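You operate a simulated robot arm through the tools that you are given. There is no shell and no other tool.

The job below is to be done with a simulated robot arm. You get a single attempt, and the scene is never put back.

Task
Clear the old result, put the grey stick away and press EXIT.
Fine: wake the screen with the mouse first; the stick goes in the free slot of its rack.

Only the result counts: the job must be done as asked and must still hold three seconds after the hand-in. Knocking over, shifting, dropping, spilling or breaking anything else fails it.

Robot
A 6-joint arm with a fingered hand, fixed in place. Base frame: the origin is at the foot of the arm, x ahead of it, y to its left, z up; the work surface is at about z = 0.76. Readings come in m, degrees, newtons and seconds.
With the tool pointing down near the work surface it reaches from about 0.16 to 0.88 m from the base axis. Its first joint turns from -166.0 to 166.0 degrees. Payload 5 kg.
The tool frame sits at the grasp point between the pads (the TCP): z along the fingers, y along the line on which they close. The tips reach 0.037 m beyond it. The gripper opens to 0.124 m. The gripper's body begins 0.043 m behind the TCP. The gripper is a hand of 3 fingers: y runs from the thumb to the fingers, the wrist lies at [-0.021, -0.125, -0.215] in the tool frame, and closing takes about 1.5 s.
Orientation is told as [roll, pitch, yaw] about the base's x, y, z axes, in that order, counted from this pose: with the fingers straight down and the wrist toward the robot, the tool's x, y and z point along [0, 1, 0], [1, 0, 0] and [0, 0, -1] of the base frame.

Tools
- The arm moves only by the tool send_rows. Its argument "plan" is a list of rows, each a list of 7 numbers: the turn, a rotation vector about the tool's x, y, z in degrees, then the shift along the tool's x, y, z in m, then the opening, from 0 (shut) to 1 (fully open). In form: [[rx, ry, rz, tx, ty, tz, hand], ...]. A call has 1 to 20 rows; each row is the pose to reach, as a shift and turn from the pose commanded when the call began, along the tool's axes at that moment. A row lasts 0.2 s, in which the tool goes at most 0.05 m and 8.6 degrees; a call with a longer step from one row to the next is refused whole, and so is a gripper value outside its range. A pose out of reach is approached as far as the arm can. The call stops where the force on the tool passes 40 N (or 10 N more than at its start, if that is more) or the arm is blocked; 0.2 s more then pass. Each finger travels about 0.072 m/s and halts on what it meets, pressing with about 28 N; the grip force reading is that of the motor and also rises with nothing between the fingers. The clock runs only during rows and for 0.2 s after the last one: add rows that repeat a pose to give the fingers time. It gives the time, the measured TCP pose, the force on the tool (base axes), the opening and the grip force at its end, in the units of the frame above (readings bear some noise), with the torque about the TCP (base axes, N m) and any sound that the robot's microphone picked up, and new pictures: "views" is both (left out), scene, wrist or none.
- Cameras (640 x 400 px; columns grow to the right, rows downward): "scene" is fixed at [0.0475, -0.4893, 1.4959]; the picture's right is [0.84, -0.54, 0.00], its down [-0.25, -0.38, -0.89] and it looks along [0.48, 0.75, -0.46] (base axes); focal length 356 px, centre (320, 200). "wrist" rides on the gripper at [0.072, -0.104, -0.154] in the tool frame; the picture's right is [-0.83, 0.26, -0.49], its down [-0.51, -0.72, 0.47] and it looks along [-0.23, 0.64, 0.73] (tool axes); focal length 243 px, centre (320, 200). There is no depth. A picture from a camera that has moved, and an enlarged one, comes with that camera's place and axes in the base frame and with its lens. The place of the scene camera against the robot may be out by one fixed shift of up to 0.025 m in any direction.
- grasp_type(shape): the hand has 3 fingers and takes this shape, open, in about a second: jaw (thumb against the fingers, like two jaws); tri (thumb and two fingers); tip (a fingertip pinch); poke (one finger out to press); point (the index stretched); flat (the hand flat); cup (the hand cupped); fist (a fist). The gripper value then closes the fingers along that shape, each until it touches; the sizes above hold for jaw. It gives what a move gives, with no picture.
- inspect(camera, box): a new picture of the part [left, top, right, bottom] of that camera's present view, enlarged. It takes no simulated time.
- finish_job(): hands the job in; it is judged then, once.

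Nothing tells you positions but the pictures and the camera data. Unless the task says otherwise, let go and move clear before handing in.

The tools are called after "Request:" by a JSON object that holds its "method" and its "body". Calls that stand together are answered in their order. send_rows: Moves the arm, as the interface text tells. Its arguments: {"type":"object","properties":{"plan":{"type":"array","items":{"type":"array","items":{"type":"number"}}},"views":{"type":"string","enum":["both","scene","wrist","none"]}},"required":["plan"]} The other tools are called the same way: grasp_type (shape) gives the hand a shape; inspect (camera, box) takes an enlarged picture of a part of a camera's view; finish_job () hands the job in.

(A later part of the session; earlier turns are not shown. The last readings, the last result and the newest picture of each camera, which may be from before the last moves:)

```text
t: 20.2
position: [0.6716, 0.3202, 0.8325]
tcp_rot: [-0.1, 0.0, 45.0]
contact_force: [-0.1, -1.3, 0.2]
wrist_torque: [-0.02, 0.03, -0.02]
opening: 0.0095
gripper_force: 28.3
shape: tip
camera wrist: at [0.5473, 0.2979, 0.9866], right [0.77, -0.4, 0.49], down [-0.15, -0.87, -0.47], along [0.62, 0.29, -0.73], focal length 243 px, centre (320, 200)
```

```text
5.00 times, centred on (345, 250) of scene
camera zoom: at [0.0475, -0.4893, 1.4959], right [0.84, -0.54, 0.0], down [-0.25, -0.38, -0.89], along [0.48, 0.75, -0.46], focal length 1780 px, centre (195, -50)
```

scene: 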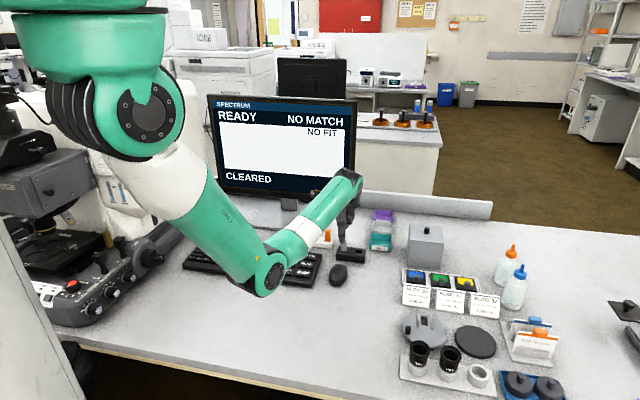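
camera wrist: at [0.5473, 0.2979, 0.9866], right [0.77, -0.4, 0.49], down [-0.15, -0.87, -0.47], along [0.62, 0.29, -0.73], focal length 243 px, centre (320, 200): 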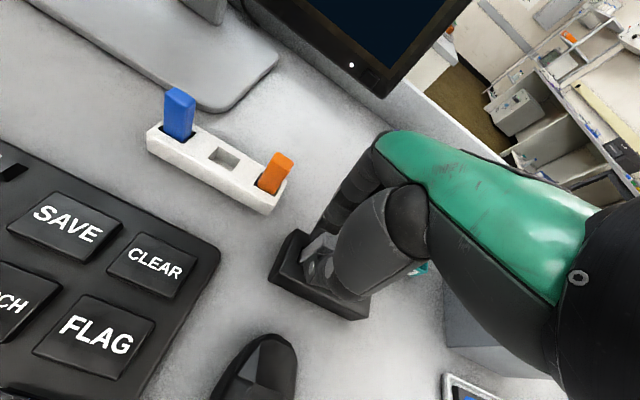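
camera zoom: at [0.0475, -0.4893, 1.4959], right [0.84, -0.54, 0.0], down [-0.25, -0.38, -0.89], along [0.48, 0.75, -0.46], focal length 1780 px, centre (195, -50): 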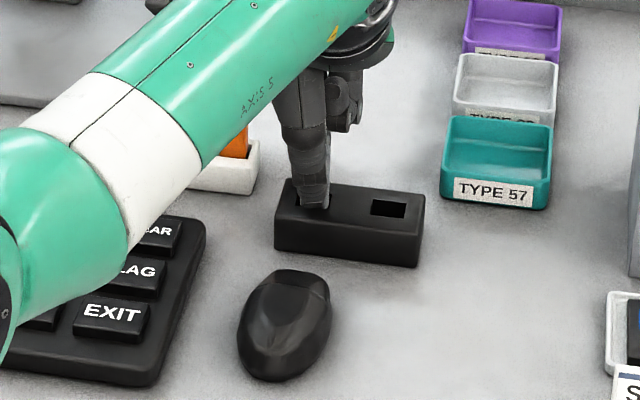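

The pinch holds the stick at an opening of 9.5 mm with 28 N. I'll lift it straight out of the dock slowly and check that the dock stays put.

Request:
{"method": "send_rows", "body": {"plan": [[0, 0, 0, 0, 0, -0.005, 0], [0, 0, 0, 0, 0, -0.012, 0], [0, 0, 0, 0, 0, -0.02, 0], [0, 0, 0, 0, 0, -0.03, 0], [0, 0, 0, 0, 0, -0.04, 0], [0, 0, 0, 0, 0, -0.055, 0], [0, 0, 0, 0, 0, -0.07, 0], [0, 0, 0, 0, 0, -0.07, 0]], "views": "both"}}

Request:
{"method": "inspect", "body": {"camera": "wrist", "box": [230, 200, 390, 320]}}

Request:
{"method": "inspect", "body": {"camera": "scene", "box": [310, 190, 380, 270]}}

```text
t: 22.0
position: [0.6715, 0.3198, 0.9052]
tcp_rot: [-0.1, 0.0, 44.9]
contact_force: [0.6, 0.0, 1.0]
wrist_torque: [-0.01, -0.04, 0.03]
opening: 0.0097
gripper_force: 28.5
shape: tip
camera wrist: at [0.5476, 0.2972, 1.0582], right [0.77, -0.4, 0.49], down [-0.15, -0.87, -0.47], along [0.62, 0.29, -0.73], focal length 243 px, centre (320, 200)
```

scene: 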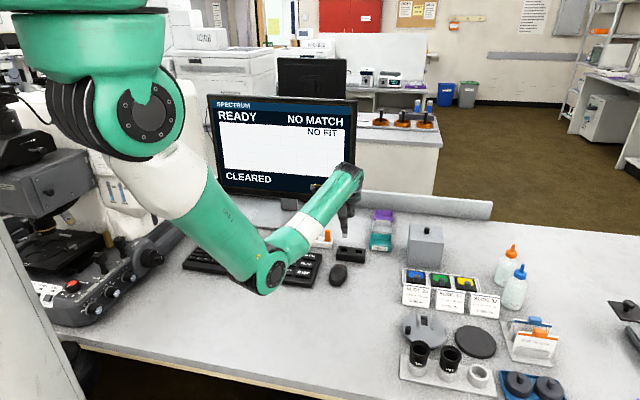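
wrist: 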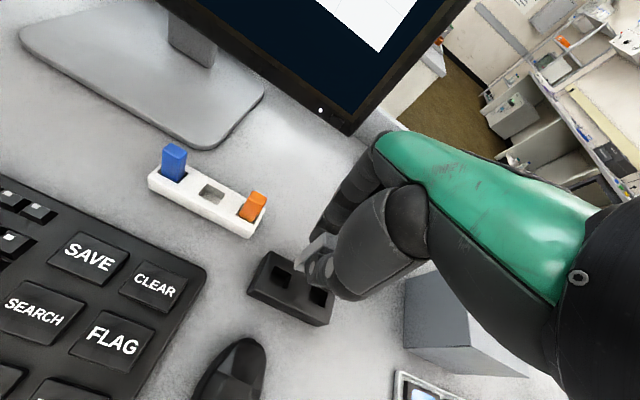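

```text
3.33 times, centred on (310, 260) of wrist
camera zoom: at [0.5476, 0.2972, 1.0582], right [0.77, -0.4, 0.49], down [-0.15, -0.87, -0.47], along [0.62, 0.29, -0.73], focal length 809 px, centre (353, 0)
```

zoom: 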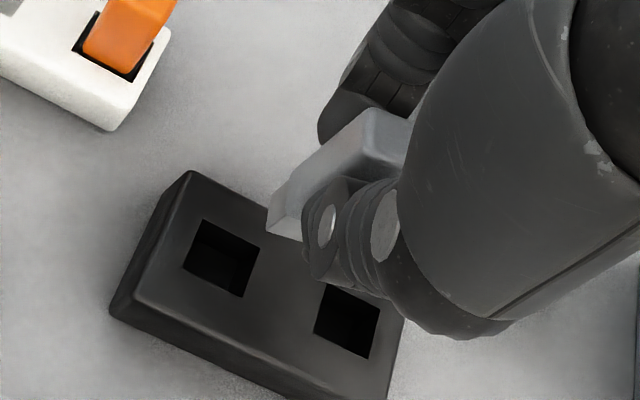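

```text
5.00 times, centred on (345, 230) of scene
camera zoom: at [0.0475, -0.4893, 1.4959], right [0.84, -0.54, 0.0], down [-0.25, -0.38, -0.89], along [0.48, 0.75, -0.46], focal length 1780 px, centre (195, 50)
```

zoom: 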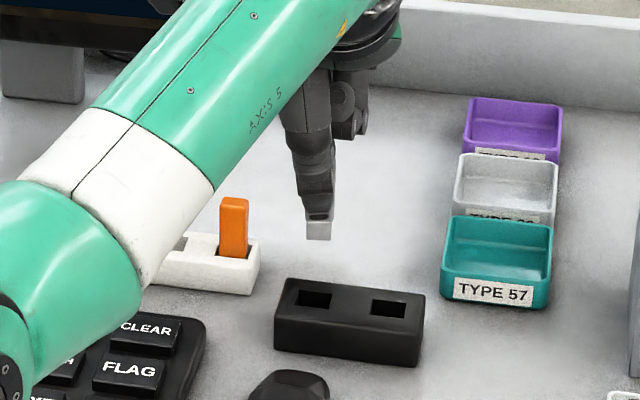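

The stick came out cleanly and the dock hasn't moved. About 2 cm of stick sticks out below the fingertips. I'll enlarge it to measure its lower end and any tilt.

Request:
{"method": "inspect", "body": {"camera": "wrist", "box": [285, 220, 345, 270]}}

Request:
{"method": "inspect", "body": {"camera": "scene", "box": [358, 205, 388, 245]}}

Request:
{"method": "inspect", "body": {"camera": "scene", "box": [325, 205, 365, 245]}}

Request:
{"method": "inspect", "body": {"camera": "wrist", "box": [140, 140, 270, 240]}}

```text
8.00 times, centred on (315, 245) of wrist
camera zoom: at [0.5476, 0.2972, 1.0582], right [0.77, -0.4, 0.49], down [-0.15, -0.87, -0.47], along [0.62, 0.29, -0.73], focal length 1941 px, centre (360, -160)
```

zoom: 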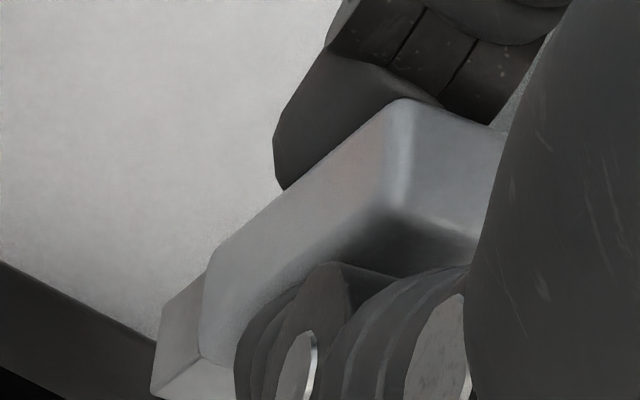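

```text
10.00 times, centred on (373, 225) of scene
camera zoom: at [0.0475, -0.4893, 1.4959], right [0.84, -0.54, 0.0], down [-0.25, -0.38, -0.89], along [0.48, 0.75, -0.46], focal length 3559 px, centre (-210, -50)
```

zoom: 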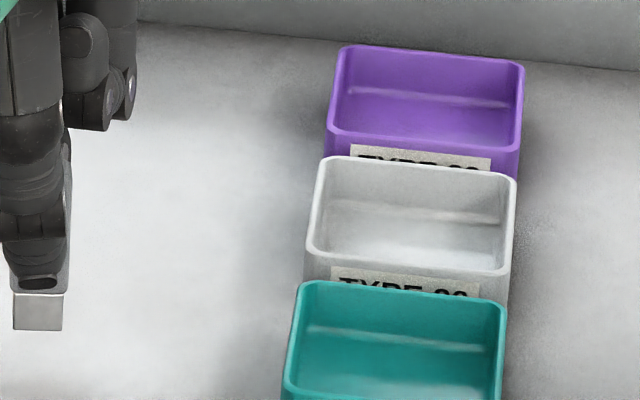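

```text
10.00 times, centred on (345, 225) of scene
camera zoom: at [0.0475, -0.4893, 1.4959], right [0.84, -0.54, 0.0], down [-0.25, -0.38, -0.89], along [0.48, 0.75, -0.46], focal length 3559 px, centre (70, -50)
```

zoom: 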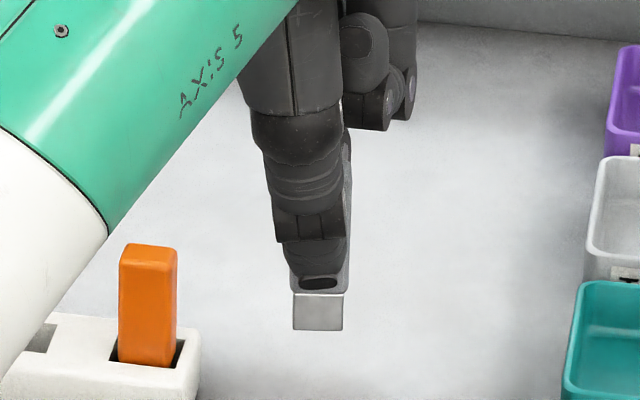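

```text
4.00 times, centred on (205, 190) of wrist
camera zoom: at [0.5476, 0.2972, 1.0582], right [0.77, -0.4, 0.49], down [-0.15, -0.87, -0.47], along [0.62, 0.29, -0.73], focal length 970 px, centre (780, 240)
```

zoom: 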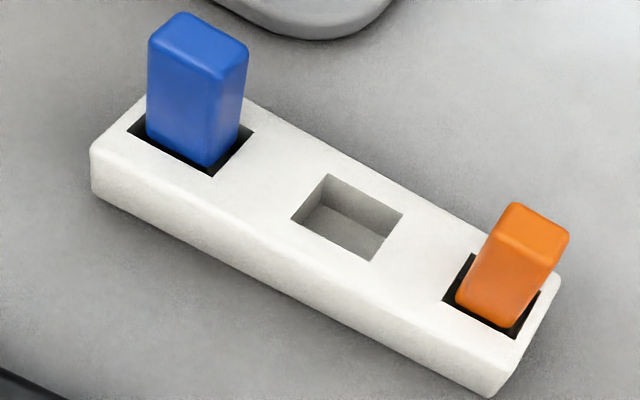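

The stick hangs essentially upright, with its plug end about 6 cm below the TCP. The rack lines up with the hand's x axis, and its free slot is centred at about (0.6285, 0.4415), with the top at z ≈ 0.7825. I'll carry the stick above that slot, clear of the blue and orange sticks, and check.

Request:
{"method": "send_rows", "body": {"plan": [[0, 0, 0, 0.01, 0.005, -0.01, 0], [0, 0, 0, 0.03, 0.0145, -0.012, 0], [0, 0, 0, 0.055, 0.0265, -0.012, 0], [0, 0, 0, 0.08, 0.0385, -0.012, 0], [0, 0, 0, 0.1, 0.048, -0.012, 0], [0, 0, 0, 0.112, 0.054, -0.012, 0], [0, 0, 0, 0.1169, 0.0565, -0.01, 0], [0, 0, 0, 0.1169, 0.0565, -0.01, 0]], "views": "both"}}

Request:
{"method": "inspect", "body": {"camera": "wrist", "box": [230, 200, 390, 320]}}

Request:
{"method": "inspect", "body": {"camera": "scene", "box": [285, 180, 355, 260]}}

```text
t: 23.8
position: [0.6306, 0.441, 0.9126]
tcp_rot: [0.0, 0.0, 44.9]
contact_force: [0.2, 0.1, -0.5]
wrist_torque: [-0.01, -0.01, 0.0]
opening: 0.0094
gripper_force: 28.3
shape: tip
camera wrist: at [0.5054, 0.4196, 1.0664], right [0.77, -0.4, 0.49], down [-0.15, -0.87, -0.47], along [0.62, 0.29, -0.73], focal length 243 px, centre (320, 200)
```

scene: 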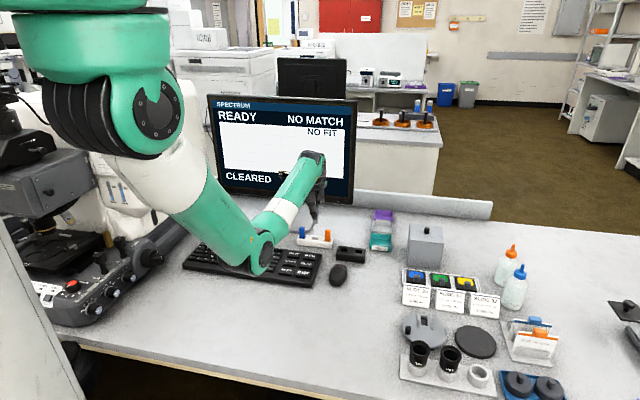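
wrist: 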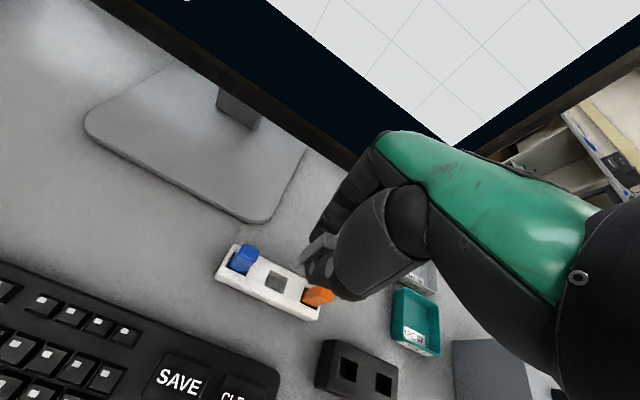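

```text
3.33 times, centred on (310, 260) of wrist
camera zoom: at [0.5054, 0.4196, 1.0664], right [0.77, -0.4, 0.49], down [-0.15, -0.87, -0.47], along [0.62, 0.29, -0.73], focal length 809 px, centre (353, 0)
```

zoom: 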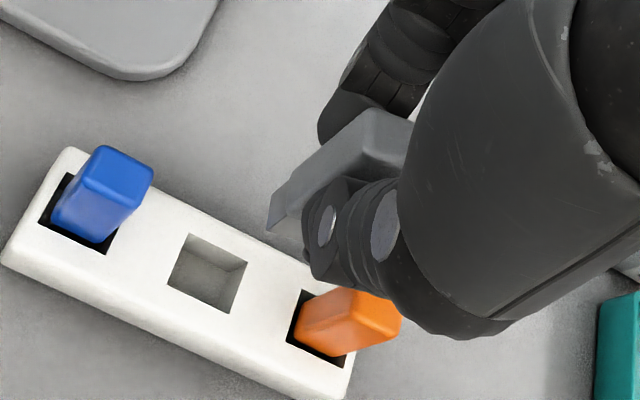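

```text
5.00 times, centred on (320, 220) of scene
camera zoom: at [0.0475, -0.4893, 1.4959], right [0.84, -0.54, 0.0], down [-0.25, -0.38, -0.89], along [0.48, 0.75, -0.46], focal length 1780 px, centre (320, 100)
```

zoom: 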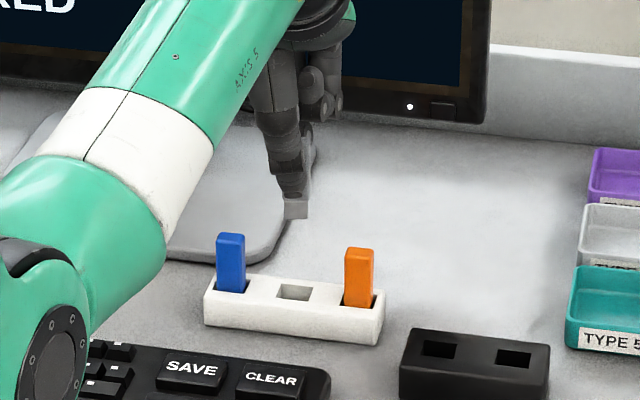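

The stick is above the free slot, within about 2 mm by the close view. I'll correct slightly and lower until the plug is just above the rack, then check again.

Request:
{"method": "send_rows", "body": {"plan": [[0, 0, 0, -0.0008, -0.0015, 0.012, 0], [0, 0, 0, -0.0008, -0.0015, 0.026, 0], [0, 0, 0, -0.0008, -0.0015, 0.04, 0], [0, 0, 0, -0.0008, -0.0015, 0.05, 0], [0, 0, 0, -0.0008, -0.0015, 0.054, 0]], "views": "wrist"}}

Request:
{"method": "inspect", "body": {"camera": "wrist", "box": [245, 205, 345, 280]}}

Request:
{"method": "inspect", "body": {"camera": "scene", "box": [295, 215, 345, 265]}}

```text
t: 25.0
position: [0.6284, 0.4402, 0.8593]
tcp_rot: [0.0, -0.1, 45.0]
contact_force: [0.1, 0.4, -0.5]
wrist_torque: [-0.01, 0.03, 0.02]
opening: 0.0096
gripper_force: 27.8
shape: tip
camera wrist: at [0.5046, 0.4173, 1.0124], right [0.77, -0.4, 0.49], down [-0.15, -0.87, -0.47], along [0.62, 0.29, -0.73], focal length 243 px, centre (320, 200)
```

wrist: 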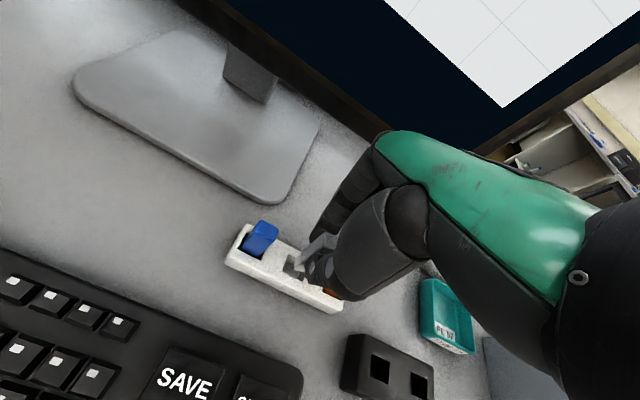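

```text
5.33 times, centred on (295, 242) of wrist
camera zoom: at [0.5046, 0.4173, 1.0124], right [0.77, -0.4, 0.49], down [-0.15, -0.87, -0.47], along [0.62, 0.29, -0.73], focal length 1294 px, centre (453, -27)
```

zoom: 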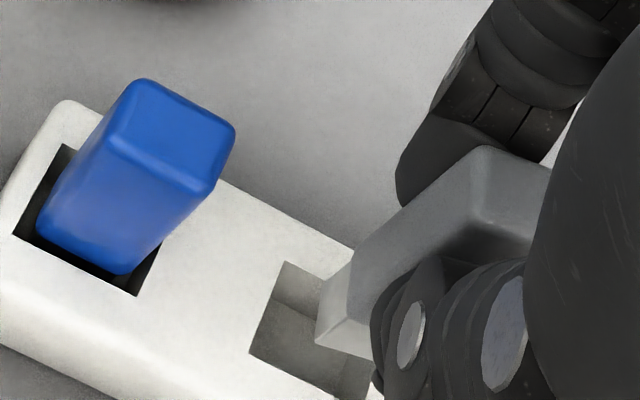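

```text
8.00 times, centred on (320, 240) of scene
camera zoom: at [0.0475, -0.4893, 1.4959], right [0.84, -0.54, 0.0], down [-0.25, -0.38, -0.89], along [0.48, 0.75, -0.46], focal length 2847 px, centre (320, -120)
```

zoom: 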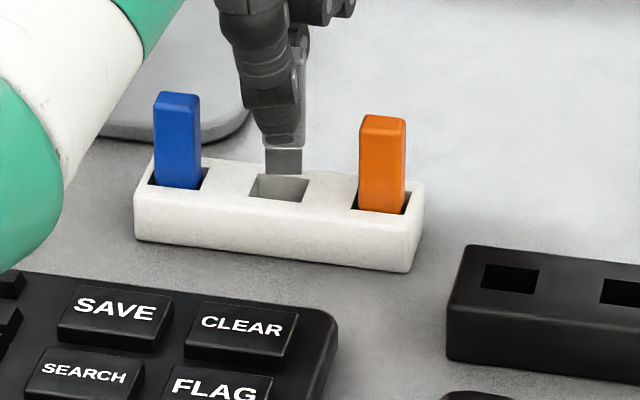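

The scene view shows the plug hanging just above the slot, about 2 mm too far right. I'll shift 2 mm left and 1 mm forward, then lower carefully into the slot's mouth.

Request:
{"method": "send_rows", "body": {"plan": [[0, 0, 0, 0.002, 0.001, 0, 0], [0, 0, 0, 0.002, 0.001, 0.004, 0], [0, 0, 0, 0.002, 0.001, 0.007, 0], [0, 0, 0, 0.002, 0.001, 0.01, 0], [0, 0, 0, 0.002, 0.001, 0.013, 0]], "views": "wrist"}}

Request:
{"method": "inspect", "body": {"camera": "wrist", "box": [245, 205, 345, 280]}}

Request:
{"method": "inspect", "body": {"camera": "scene", "box": [295, 215, 345, 265]}}

```text
t: 26.2
position: [0.629, 0.4417, 0.8463]
tcp_rot: [-0.1, 0.0, 44.9]
contact_force: [0.6, -0.2, -1.0]
wrist_torque: [0.03, 0.02, 0.0]
opening: 0.0096
gripper_force: 28.2
shape: tip
camera wrist: at [0.5044, 0.4192, 1.0001], right [0.77, -0.4, 0.49], down [-0.15, -0.87, -0.47], along [0.62, 0.29, -0.73], focal length 243 px, centre (320, 200)
```

wrist: 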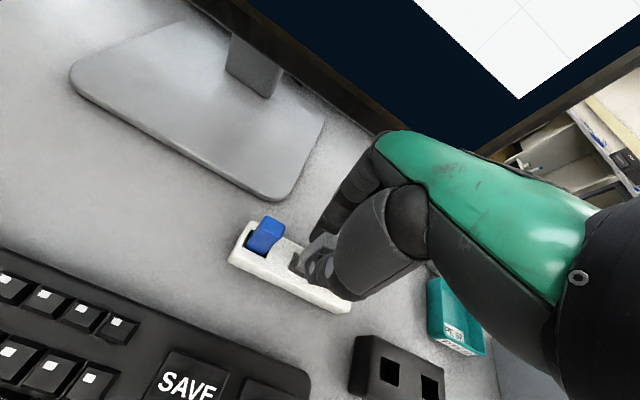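

```text
5.33 times, centred on (295, 242) of wrist
camera zoom: at [0.5044, 0.4192, 1.0001], right [0.77, -0.4, 0.49], down [-0.15, -0.87, -0.47], along [0.62, 0.29, -0.73], focal length 1294 px, centre (453, -27)
```

zoom: 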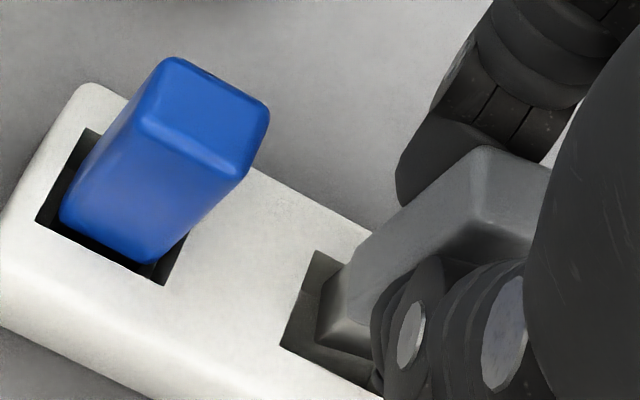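

```text
8.00 times, centred on (320, 240) of scene
camera zoom: at [0.0475, -0.4893, 1.4959], right [0.84, -0.54, 0.0], down [-0.25, -0.38, -0.89], along [0.48, 0.75, -0.46], focal length 2847 px, centre (320, -120)
```

zoom: 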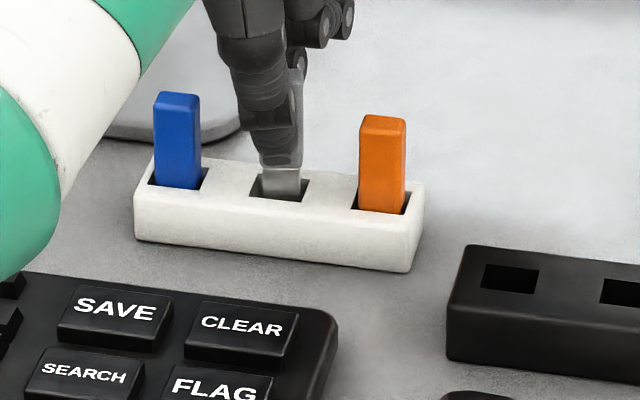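

The plug has entered the slot without any contact force. I'll trim 0.8 mm left and continue down, watching the force.

Request:
{"method": "send_rows", "body": {"plan": [[0, 0, 0, 0.0008, 0, 0.002, 0], [0, 0, 0, 0.0008, 0, 0.005, 0], [0, 0, 0, 0.0008, 0, 0.008, 0], [0, 0, 0, 0.0008, 0, 0.011, 0], [0, 0, 0, 0.0008, 0, 0.0135, 0]], "views": "none"}}

Request:
{"method": "inspect", "body": {"camera": "wrist", "box": [245, 205, 345, 280]}}

Request:
{"method": "inspect", "body": {"camera": "scene", "box": [295, 215, 345, 265]}}

```text
t: 27.4
position: [0.628, 0.4441, 0.8358]
tcp_rot: [-0.1, 0.0, 44.9]
contact_force: [-1.4, 0.0, 6.9]
wrist_torque: [-0.03, 0.04, -0.01]
opening: 0.0096
gripper_force: 28.5
shape: tip
```

```text
5.33 times, centred on (295, 242) of wrist
camera zoom: at [0.5034, 0.4205, 0.9873], right [0.77, -0.4, 0.49], down [-0.15, -0.87, -0.47], along [0.62, 0.29, -0.73], focal length 1294 px, centre (453, -27)
```

zoom: 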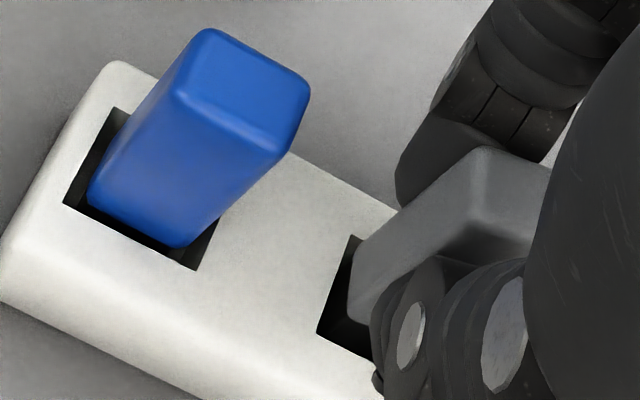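

```text
8.00 times, centred on (320, 240) of scene
camera zoom: at [0.0475, -0.4893, 1.4959], right [0.84, -0.54, 0.0], down [-0.25, -0.38, -0.89], along [0.48, 0.75, -0.46], focal length 2847 px, centre (320, -120)
```

zoom: 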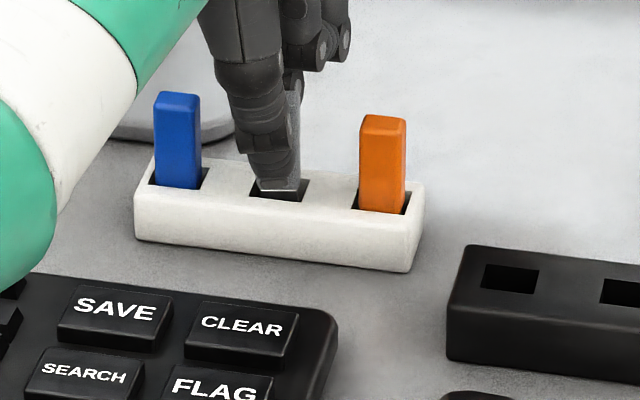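

At TCP z ≈ 0.833 there is a light contact of about 7 N. The stick still stands perhaps 5–10 mm prouder than its neighbours. I'll press down a few millimetres more in tiny steps to see whether it slides further or has reached the slot's floor.

Request:
{"method": "send_rows", "body": {"plan": [[0, 0, 0, 0, 0, 0.001, 0], [0, 0, 0, 0, 0, 0.002, 0], [0, 0, 0, 0, 0, 0.003, 0], [0, 0, 0, 0, 0, 0.003, 0]], "views": "none"}}

Request:
{"method": "inspect", "body": {"camera": "wrist", "box": [245, 205, 345, 280]}}

Request:
{"method": "inspect", "body": {"camera": "scene", "box": [295, 215, 345, 265]}}

```text
t: 28.4
position: [0.6287, 0.4444, 0.8328]
tcp_rot: [-0.1, -0.3, 45.0]
contact_force: [-5.7, -5.9, 30.7]
wrist_torque: [-0.17, 0.18, -0.06]
opening: 0.0114
gripper_force: 28.5
shape: tip
```

```text
5.33 times, centred on (295, 242) of wrist
camera zoom: at [0.5034, 0.4207, 0.9853], right [0.77, -0.4, 0.49], down [-0.15, -0.87, -0.47], along [0.62, 0.29, -0.73], focal length 1294 px, centre (453, -27)
```

zoom: 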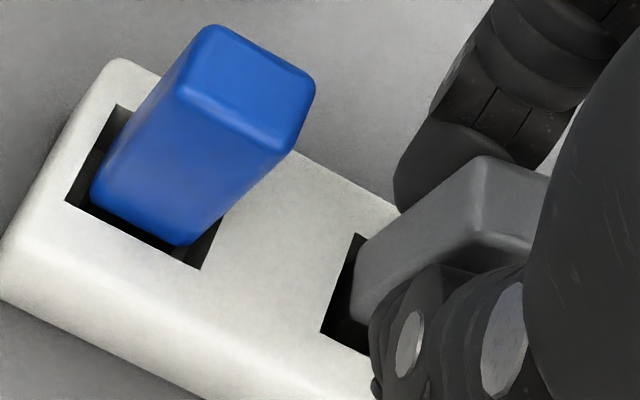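

```text
8.00 times, centred on (320, 240) of scene
camera zoom: at [0.0475, -0.4893, 1.4959], right [0.84, -0.54, 0.0], down [-0.25, -0.38, -0.89], along [0.48, 0.75, -0.46], focal length 2847 px, centre (320, -120)
```

zoom: 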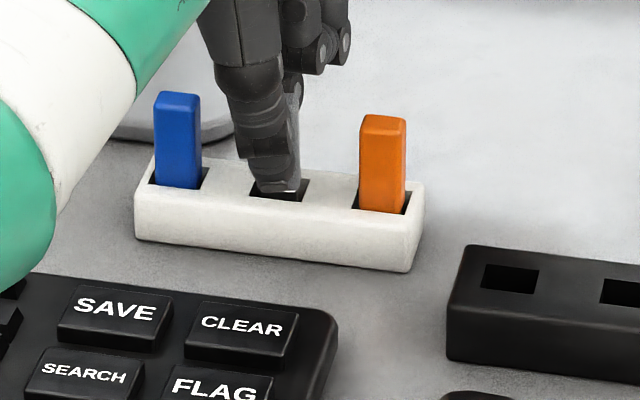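

The force rose to 31 N with a sideways push toward the operator, so the stick's far lower edge is catching on the far rim of the slot. I'll back up 5 mm, shift 2.5 mm toward the operator and lower again.

Request:
{"method": "send_rows", "body": {"plan": [[0, 0, 0, 0, 0, -0.003, 0], [0, 0, 0, 0, 0, -0.006, 0], [0, 0, 0, 0, -0.0013, -0.006, 0], [0, 0, 0, 0, -0.0025, -0.006, 0], [0, 0, 0, 0, -0.0025, -0.006, 0]], "views": "none"}}

Request:
{"method": "inspect", "body": {"camera": "wrist", "box": [265, 205, 345, 275]}}

Request:
{"method": "inspect", "body": {"camera": "scene", "box": [300, 220, 340, 260]}}

```text
t: 29.6
position: [0.626, 0.4409, 0.8364]
tcp_rot: [0.0, 0.0, 45.0]
contact_force: [-0.3, 0.1, -0.1]
wrist_torque: [-0.01, -0.01, 0.01]
opening: 0.0107
gripper_force: 27.6
shape: tip
```

```text
5.71 times, centred on (305, 240) of wrist
camera zoom: at [0.5014, 0.4189, 0.9891], right [0.77, -0.4, 0.49], down [-0.15, -0.87, -0.47], along [0.62, 0.29, -0.73], focal length 1386 px, centre (406, -29)
```

zoom: 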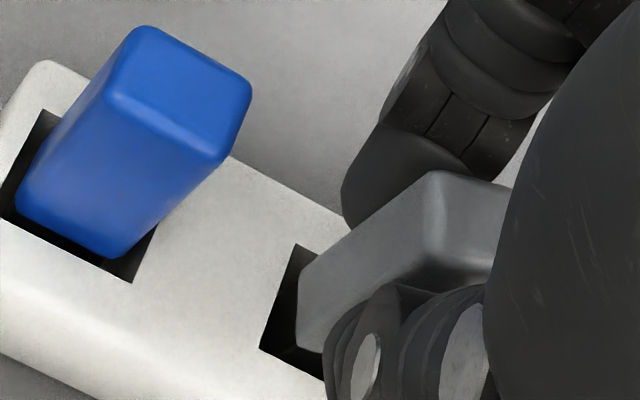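

```text
10.00 times, centred on (320, 240) of scene
camera zoom: at [0.0475, -0.4893, 1.4959], right [0.84, -0.54, 0.0], down [-0.25, -0.38, -0.89], along [0.48, 0.75, -0.46], focal length 3559 px, centre (320, -200)
```

zoom: 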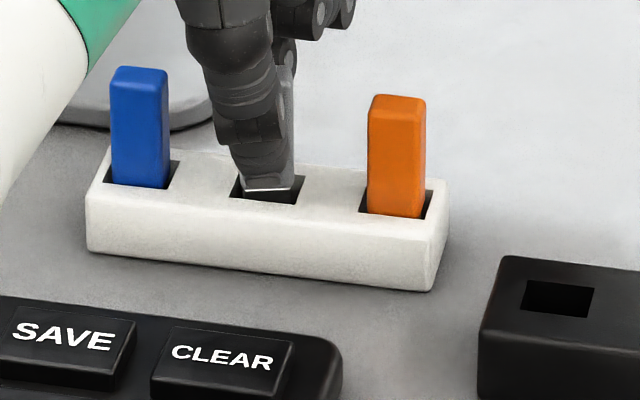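

The force is back to zero and the plug is still in the slot. I'll lower it again in small steps.

Request:
{"method": "send_rows", "body": {"plan": [[0, 0, 0, 0, 0, 0.002, 0], [0, 0, 0, 0, 0, 0.004, 0], [0, 0, 0, 0, 0, 0.0055, 0], [0, 0, 0, 0, 0, 0.0065, 0]], "views": "none"}}

Request:
{"method": "inspect", "body": {"camera": "wrist", "box": [265, 205, 345, 275]}}

Request:
{"method": "inspect", "body": {"camera": "scene", "box": [300, 220, 340, 260]}}

```text
t: 30.6
position: [0.6266, 0.4422, 0.8318]
tcp_rot: [0.1, -0.3, 45.1]
contact_force: [-6.6, -2.5, 20.4]
wrist_torque: [-0.09, 0.14, 0.0]
opening: 0.0111
gripper_force: 27.8
shape: tip
```

```text
5.71 times, centred on (305, 240) of wrist
camera zoom: at [0.5022, 0.4193, 0.9854], right [0.77, -0.4, 0.49], down [-0.15, -0.87, -0.47], along [0.62, 0.29, -0.73], focal length 1386 px, centre (406, -29)
```

zoom: 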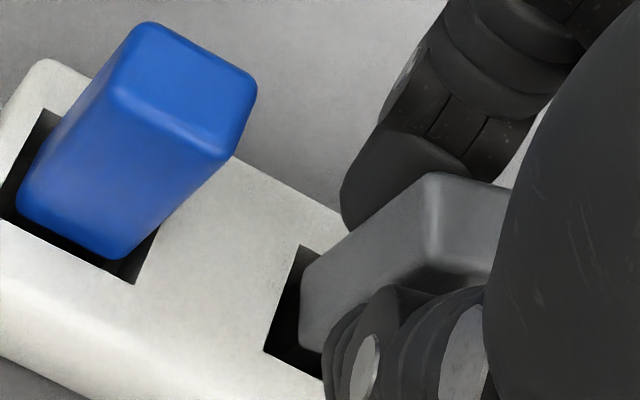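

```text
10.00 times, centred on (320, 240) of scene
camera zoom: at [0.0475, -0.4893, 1.4959], right [0.84, -0.54, 0.0], down [-0.25, -0.38, -0.89], along [0.48, 0.75, -0.46], focal length 3559 px, centre (320, -200)
```

zoom: 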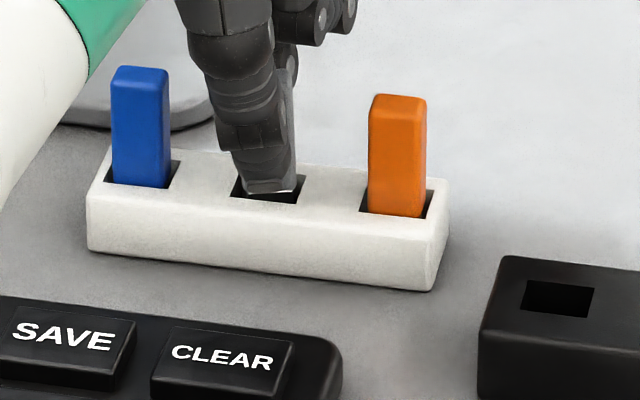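

Contact recurs at the same height. The pictures show the stick turned about 13–14° in the pinch, so a corner of its body rides on the slot's rim. I'll lift it just clear, turn the hand about 13° to square the stick with the slot, and check.

Request:
{"method": "send_rows", "body": {"plan": [[0, 0, 0, 0, 0, -0.006, 0], [0, 0, 0, 0, 0, -0.014, 0], [0, 0, 0, 0, 0, -0.022, 0], [0, 0, 0, 0, 0, -0.029, 0], [0, 0, 6.5, 0, 0, -0.029, 0], [0, 0, 13, 0, 0, -0.029, 0], [0, 0, 13, 0, 0, -0.029, 0]], "views": "wrist"}}

Request:
{"method": "inspect", "body": {"camera": "wrist", "box": [255, 205, 355, 280]}}

Request:
{"method": "inspect", "body": {"camera": "scene", "box": [300, 215, 340, 255]}}

```text
t: 32.2
position: [0.6243, 0.4425, 0.8601]
tcp_rot: [-0.1, -0.1, 32.0]
contact_force: [0.4, -0.6, 0.3]
wrist_torque: [0.03, -0.02, 0.0]
opening: 0.0108
gripper_force: 28.3
shape: tip
camera wrist: at [0.4991, 0.4486, 1.0125], right [0.66, -0.57, 0.49], down [-0.34, -0.81, -0.47], along [0.67, 0.14, -0.73], focal length 243 px, centre (320, 200)
```

wrist: 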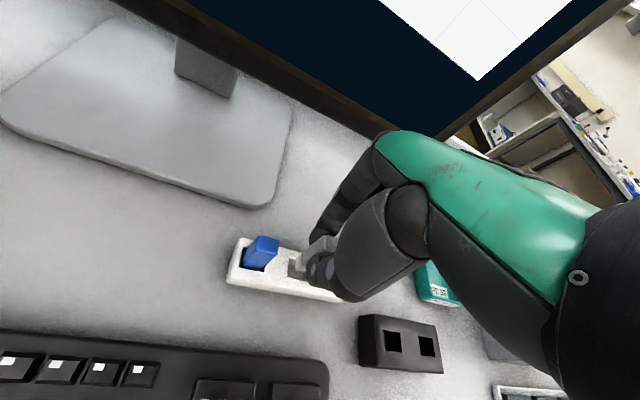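

```text
5.33 times, centred on (305, 242) of wrist
camera zoom: at [0.4991, 0.4486, 1.0125], right [0.66, -0.57, 0.49], down [-0.34, -0.81, -0.47], along [0.67, 0.14, -0.73], focal length 1294 px, centre (400, -27)
```

zoom: 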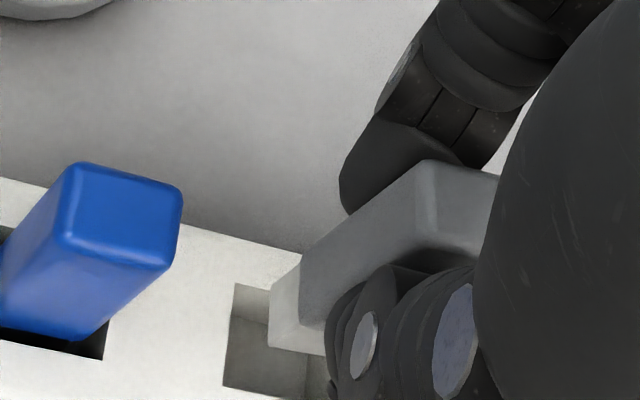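

```text
10.00 times, centred on (320, 235) of scene
camera zoom: at [0.0475, -0.4893, 1.4959], right [0.84, -0.54, 0.0], down [-0.25, -0.38, -0.89], along [0.48, 0.75, -0.46], focal length 3559 px, centre (320, -150)
```

zoom: 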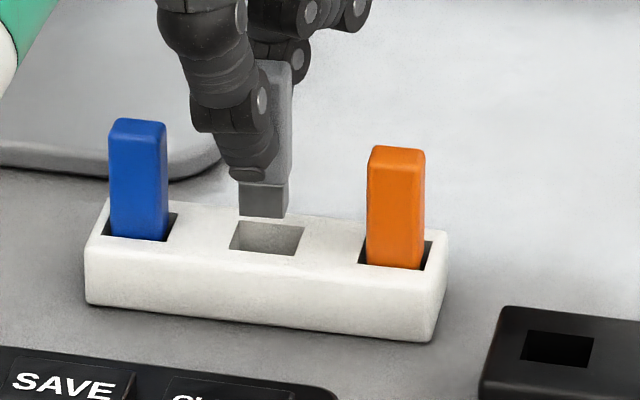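

The stick's lower edge now runs parallel to the slot. I'll enlarge further to check the sideways and front-back centring before lowering.

Request:
{"method": "inspect", "body": {"camera": "wrist", "box": [290, 240, 330, 280]}}

Request:
{"method": "inspect", "body": {"camera": "scene", "box": [306, 226, 330, 246]}}

```text
10.00 times, centred on (310, 260) of wrist
camera zoom: at [0.4991, 0.4486, 1.0125], right [0.66, -0.57, 0.49], down [-0.34, -0.81, -0.47], along [0.67, 0.14, -0.73], focal length 2426 px, centre (420, -400)
```

zoom: 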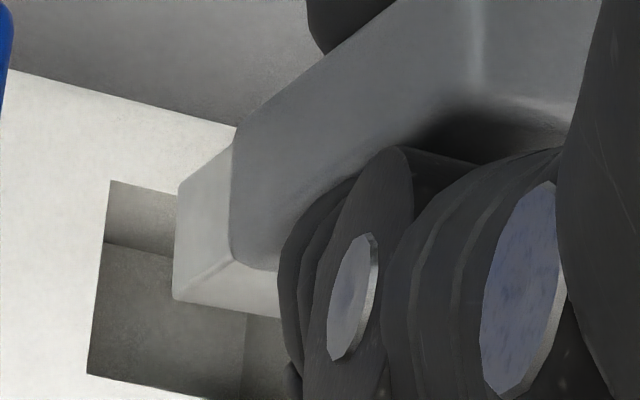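

```text
16.00 times, centred on (318, 236) of scene
camera zoom: at [0.0475, -0.4893, 1.4959], right [0.84, -0.54, 0.0], down [-0.25, -0.38, -0.89], along [0.48, 0.75, -0.46], focal length 5695 px, centre (352, -376)
```

zoom: 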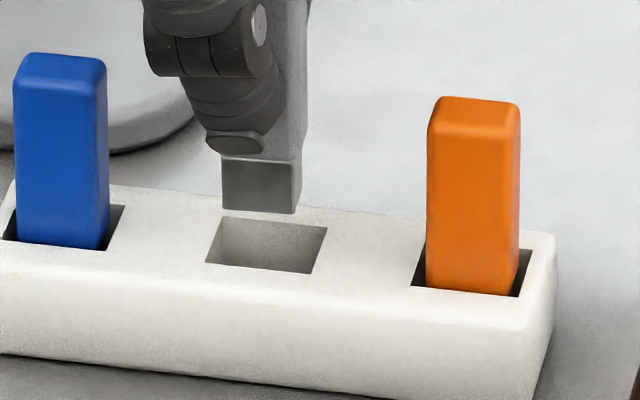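

The stick is now square with the slot, and both views say to shift about 1.5 mm toward the operator. I'll lower until the stick's body is just above the rim, where there is little parallax, and compare the edges directly.

Request:
{"method": "send_rows", "body": {"plan": [[0, 0, 0, -0.0006, -0.0014, 0.003, 0], [0, 0, 0, -0.0006, -0.0014, 0.008, 0], [0, 0, 0, -0.0006, -0.0014, 0.013, 0], [0, 0, 0, -0.0006, -0.0014, 0.018, 0], [0, 0, 0, -0.0006, -0.0014, 0.0215, 0]], "views": "none"}}

Request:
{"method": "inspect", "body": {"camera": "wrist", "box": [290, 240, 330, 280]}}

Request:
{"method": "inspect", "body": {"camera": "scene", "box": [306, 226, 330, 246]}}

```text
t: 33.4
position: [0.6247, 0.4412, 0.8385]
tcp_rot: [-0.1, -0.1, 32.0]
contact_force: [0.1, 0.3, 0.1]
wrist_torque: [0.01, -0.01, 0.01]
opening: 0.0105
gripper_force: 27.7
shape: tip
```

```text
10.00 times, centred on (310, 260) of wrist
camera zoom: at [0.4986, 0.4468, 0.9909], right [0.66, -0.56, 0.49], down [-0.34, -0.81, -0.47], along [0.67, 0.14, -0.73], focal length 2426 px, centre (420, -400)
```

zoom: 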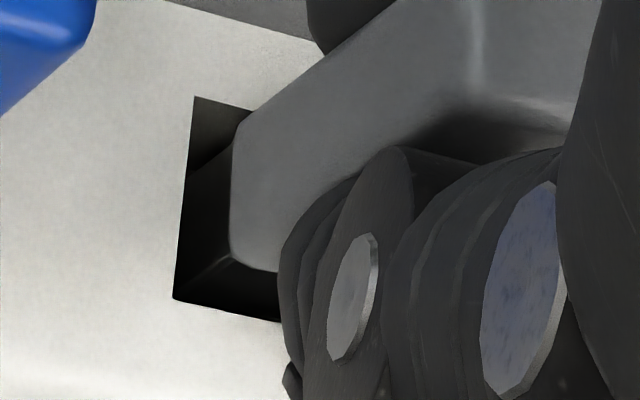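

```text
16.00 times, centred on (318, 236) of scene
camera zoom: at [0.0475, -0.4893, 1.4959], right [0.84, -0.54, 0.0], down [-0.25, -0.38, -0.89], along [0.48, 0.75, -0.46], focal length 5695 px, centre (352, -376)
```

zoom: 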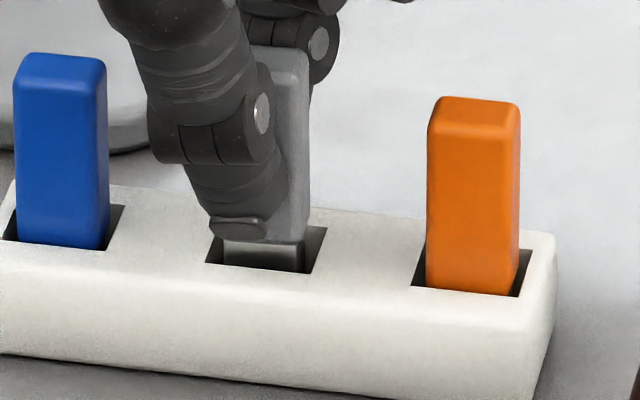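

Both views show the stick's body centred over the slot with even gaps all round. I'll continue lowering in small steps.

Request:
{"method": "send_rows", "body": {"plan": [[0, 0, 0, 0, 0, 0.002, 0], [0, 0, 0, 0, 0, 0.004, 0], [0, 0, 0, 0, 0, 0.006, 0], [0, 0, 0, 0, 0, 0.0075, 0]], "views": "none"}}

Request:
{"method": "inspect", "body": {"camera": "wrist", "box": [290, 240, 330, 280]}}

Request:
{"method": "inspect", "body": {"camera": "scene", "box": [306, 226, 330, 246]}}

```text
t: 34.4
position: [0.6256, 0.4393, 0.8311]
tcp_rot: [0.0, 0.1, 32.0]
contact_force: [-0.7, 0.5, -0.7]
wrist_torque: [0.0, 0.02, -0.01]
opening: 0.0102
gripper_force: 27.7
shape: tip
```

```text
10.00 times, centred on (310, 260) of wrist
camera zoom: at [0.499, 0.4465, 0.9834], right [0.66, -0.56, 0.49], down [-0.34, -0.81, -0.47], along [0.67, 0.14, -0.73], focal length 2426 px, centre (420, -400)
```

zoom: 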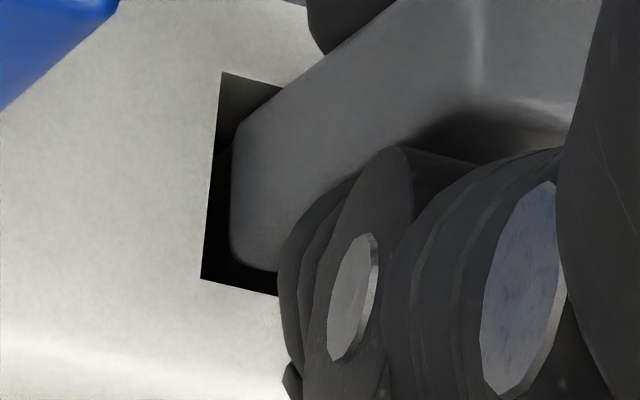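

```text
16.00 times, centred on (318, 236) of scene
camera zoom: at [0.0475, -0.4893, 1.4959], right [0.84, -0.54, 0.0], down [-0.25, -0.38, -0.89], along [0.48, 0.75, -0.46], focal length 5695 px, centre (352, -376)
```

zoom: 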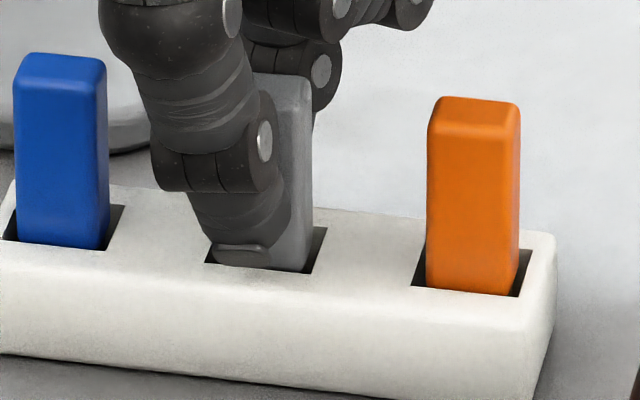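

The body has gone into the slot with no force, and its top is now about level with the blue and orange sticks. I'll lower a final 3 mm to seat it.

Request:
{"method": "send_rows", "body": {"plan": [[0, 0, 0, 0, 0, 0.001, 0], [0, 0, 0, 0, 0, 0.002, 0], [0, 0, 0, 0, 0, 0.003, 0]], "views": "none"}}

Request:
{"method": "inspect", "body": {"camera": "scene", "box": [306, 226, 330, 246]}}

```text
t: 35.2
position: [0.6272, 0.4408, 0.8292]
tcp_rot: [0.0, -0.2, 32.0]
contact_force: [-2.3, -2.7, 17.8]
wrist_torque: [-0.09, 0.09, 0.0]
opening: 0.0103
gripper_force: 28.0
shape: tip
```

```text
16.00 times, centred on (318, 236) of scene
camera zoom: at [0.0475, -0.4893, 1.4959], right [0.84, -0.54, 0.0], down [-0.25, -0.38, -0.89], along [0.48, 0.75, -0.46], focal length 5695 px, centre (352, -376)
```

zoom: 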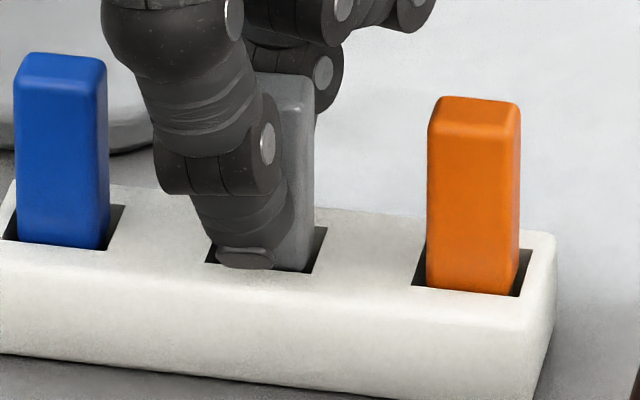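

Seated: it stopped firmly with 18 N, level with its neighbours. I'll take the pressure off, open the pinch and check that the stick stands on its own.

Request:
{"method": "send_rows", "body": {"plan": [[0, 0, 0, 0, 0, -0.0015, 0], [0, 0, 0, 0, 0, -0.002, 0.1], [0, 0, 0, 0, 0, -0.002, 0.2], [0, 0, 0, 0, 0, -0.002, 0.35], [0, 0, 0, 0, 0, -0.002, 0.45], [0, 0, 0, 0, 0, -0.002, 0.45]], "views": "wrist"}}

Request:
{"method": "inspect", "body": {"camera": "scene", "box": [306, 226, 330, 246]}}

Request:
{"method": "inspect", "body": {"camera": "wrist", "box": [255, 205, 355, 280]}}

```text
t: 36.6
position: [0.6252, 0.4409, 0.8283]
tcp_rot: [0.0, -0.1, 32.0]
contact_force: [0.3, 0.3, -0.2]
wrist_torque: [-0.02, -0.04, 0.01]
opening: 0.0553
gripper_force: 0.0
shape: tip
camera wrist: at [0.4991, 0.4467, 0.9816], right [0.66, -0.56, 0.49], down [-0.34, -0.81, -0.47], along [0.67, 0.14, -0.73], focal length 243 px, centre (320, 200)
```

wrist: 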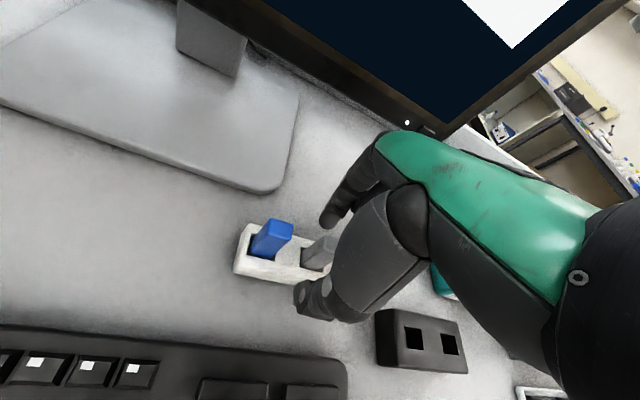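

```text
16.00 times, centred on (318, 236) of scene
camera zoom: at [0.0475, -0.4893, 1.4959], right [0.84, -0.54, 0.0], down [-0.25, -0.38, -0.89], along [0.48, 0.75, -0.46], focal length 5695 px, centre (352, -376)
```

zoom: 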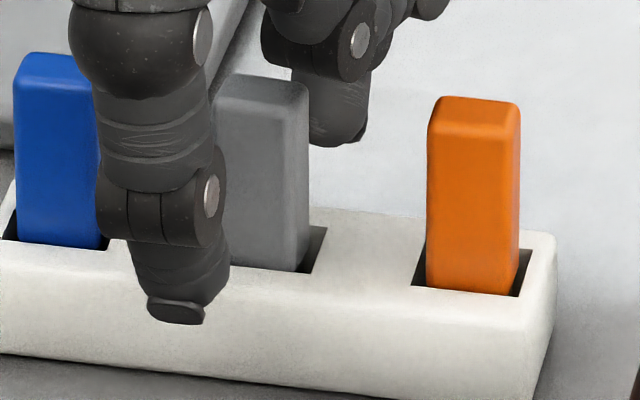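

```text
5.33 times, centred on (305, 242) of wrist
camera zoom: at [0.4991, 0.4467, 0.9816], right [0.66, -0.56, 0.49], down [-0.34, -0.81, -0.47], along [0.67, 0.14, -0.73], focal length 1294 px, centre (400, -27)
```

zoom: 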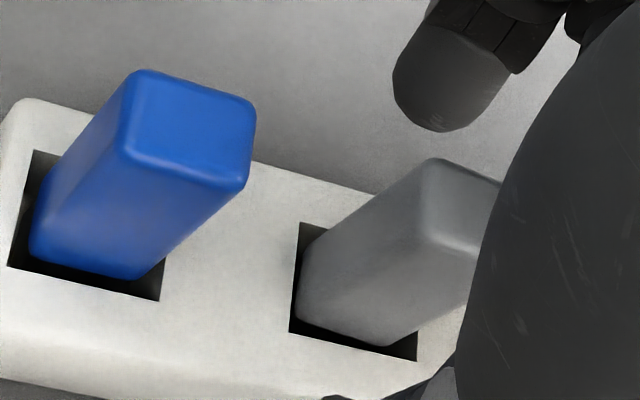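

The grey stick stands by itself in the middle slot, level with the blue and orange ones. I'll lift straight up clear of it.

Request:
{"method": "send_rows", "body": {"plan": [[0, 0, 0, 0, 0, -0.008, 0.45], [0, 0, 0, 0, 0, -0.025, 0.45], [0, 0, 0, 0, 0, -0.05, 0.45], [0, 0, 0, 0, 0, -0.08, 0.45], [0, 0, 0, 0, 0, -0.1, 0.45]], "views": "both"}}

Request:
{"method": "inspect", "body": {"camera": "scene", "box": [295, 210, 380, 290]}}

```text
t: 37.8
position: [0.6265, 0.4417, 0.9298]
tcp_rot: [0.0, 0.1, 32.0]
contact_force: [0.2, 0.4, -0.8]
wrist_torque: [0.03, -0.02, 0.03]
opening: 0.0557
gripper_force: 0.0
shape: tip
camera wrist: at [0.4998, 0.4474, 1.0831], right [0.66, -0.56, 0.49], down [-0.34, -0.81, -0.47], along [0.67, 0.14, -0.73], focal length 243 px, centre (320, 200)
```

scene: 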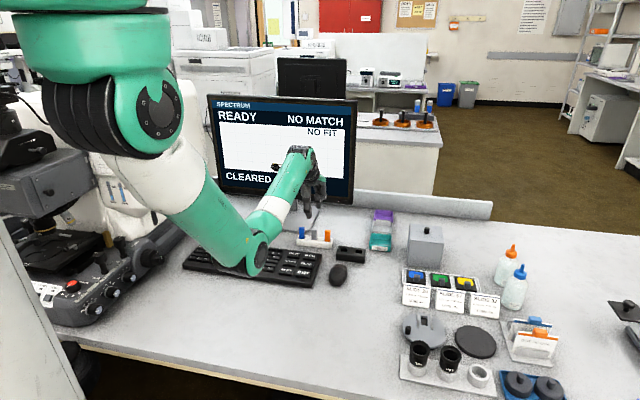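
wrist: 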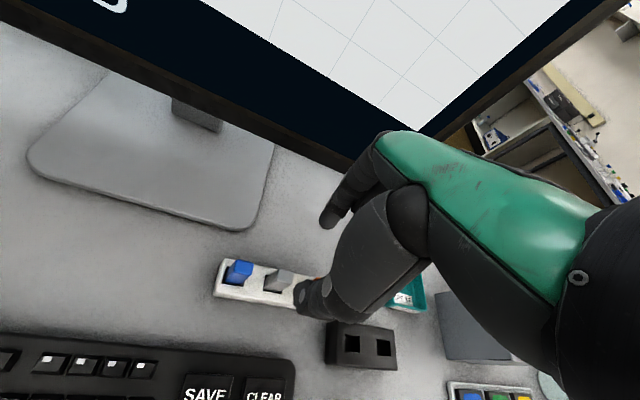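

```text
5.00 times, centred on (338, 250) of scene
camera zoom: at [0.0475, -0.4893, 1.4959], right [0.84, -0.54, 0.0], down [-0.25, -0.38, -0.89], along [0.48, 0.75, -0.46], focal length 1780 px, centre (232, -50)
```

zoom: 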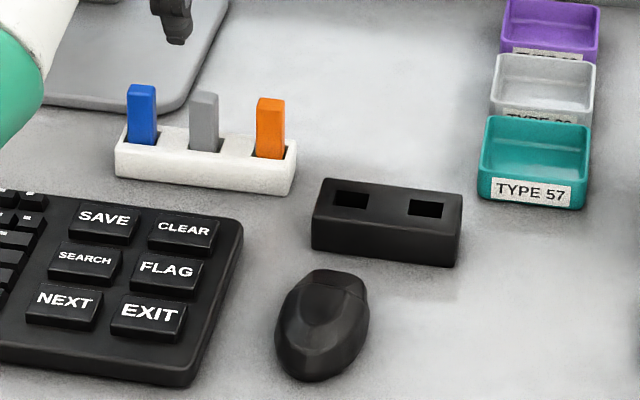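

The stick is properly stored between blue and orange, the dock and mouse are fine, and the screen still shows CLEARED. Next I'll close the pinch and move over EXIT at about (0.490, 0.289).

Request:
{"method": "send_rows", "body": {"plan": [[0, 0, 0, 0, 0, 0, 0], [0, 0, -4, -0.01, -0.035, 0, 0], [0, 0, -8, -0.02, -0.07, 0, 0], [0, 0, -12, -0.031, -0.105, 0, 0], [0, 0, -13, -0.041, -0.14, 0.01, 0], [0, 0, -13, -0.051, -0.175, 0.025, 0], [0, 0, -13, -0.057, -0.1963, 0.045, 0], [0, 0, -13, -0.057, -0.1963, 0.055, 0], [0, 0, -13, -0.057, -0.1963, 0.055, 0]], "views": "both"}}

Request:
{"method": "inspect", "body": {"camera": "wrist", "box": [220, 210, 380, 330]}}

```text
t: 39.8
position: [0.4891, 0.287, 0.874]
tcp_rot: [0.1, 0.0, 45.0]
contact_force: [0.4, 0.4, -0.1]
wrist_torque: [-0.02, -0.01, 0.0]
opening: 0.0
gripper_force: 27.6
shape: tip
camera wrist: at [0.3639, 0.2647, 1.0271], right [0.77, -0.4, 0.49], down [-0.15, -0.87, -0.47], along [0.62, 0.29, -0.73], focal length 243 px, centre (320, 200)
```

scene: 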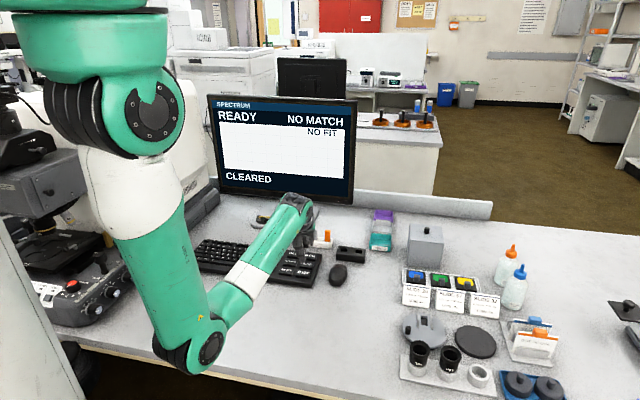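
wrist: 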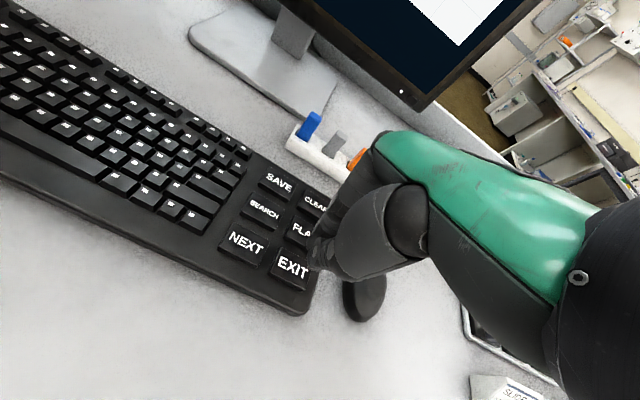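

```text
3.33 times, centred on (300, 270) of wrist
camera zoom: at [0.3639, 0.2647, 1.0271], right [0.77, -0.4, 0.49], down [-0.15, -0.87, -0.47], along [0.62, 0.29, -0.73], focal length 809 px, centre (387, -33)
```

zoom: 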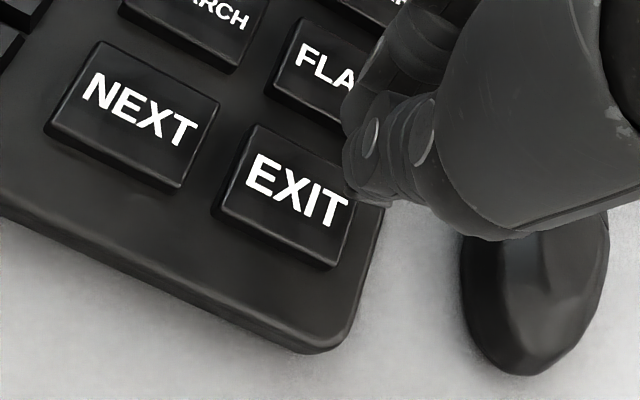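

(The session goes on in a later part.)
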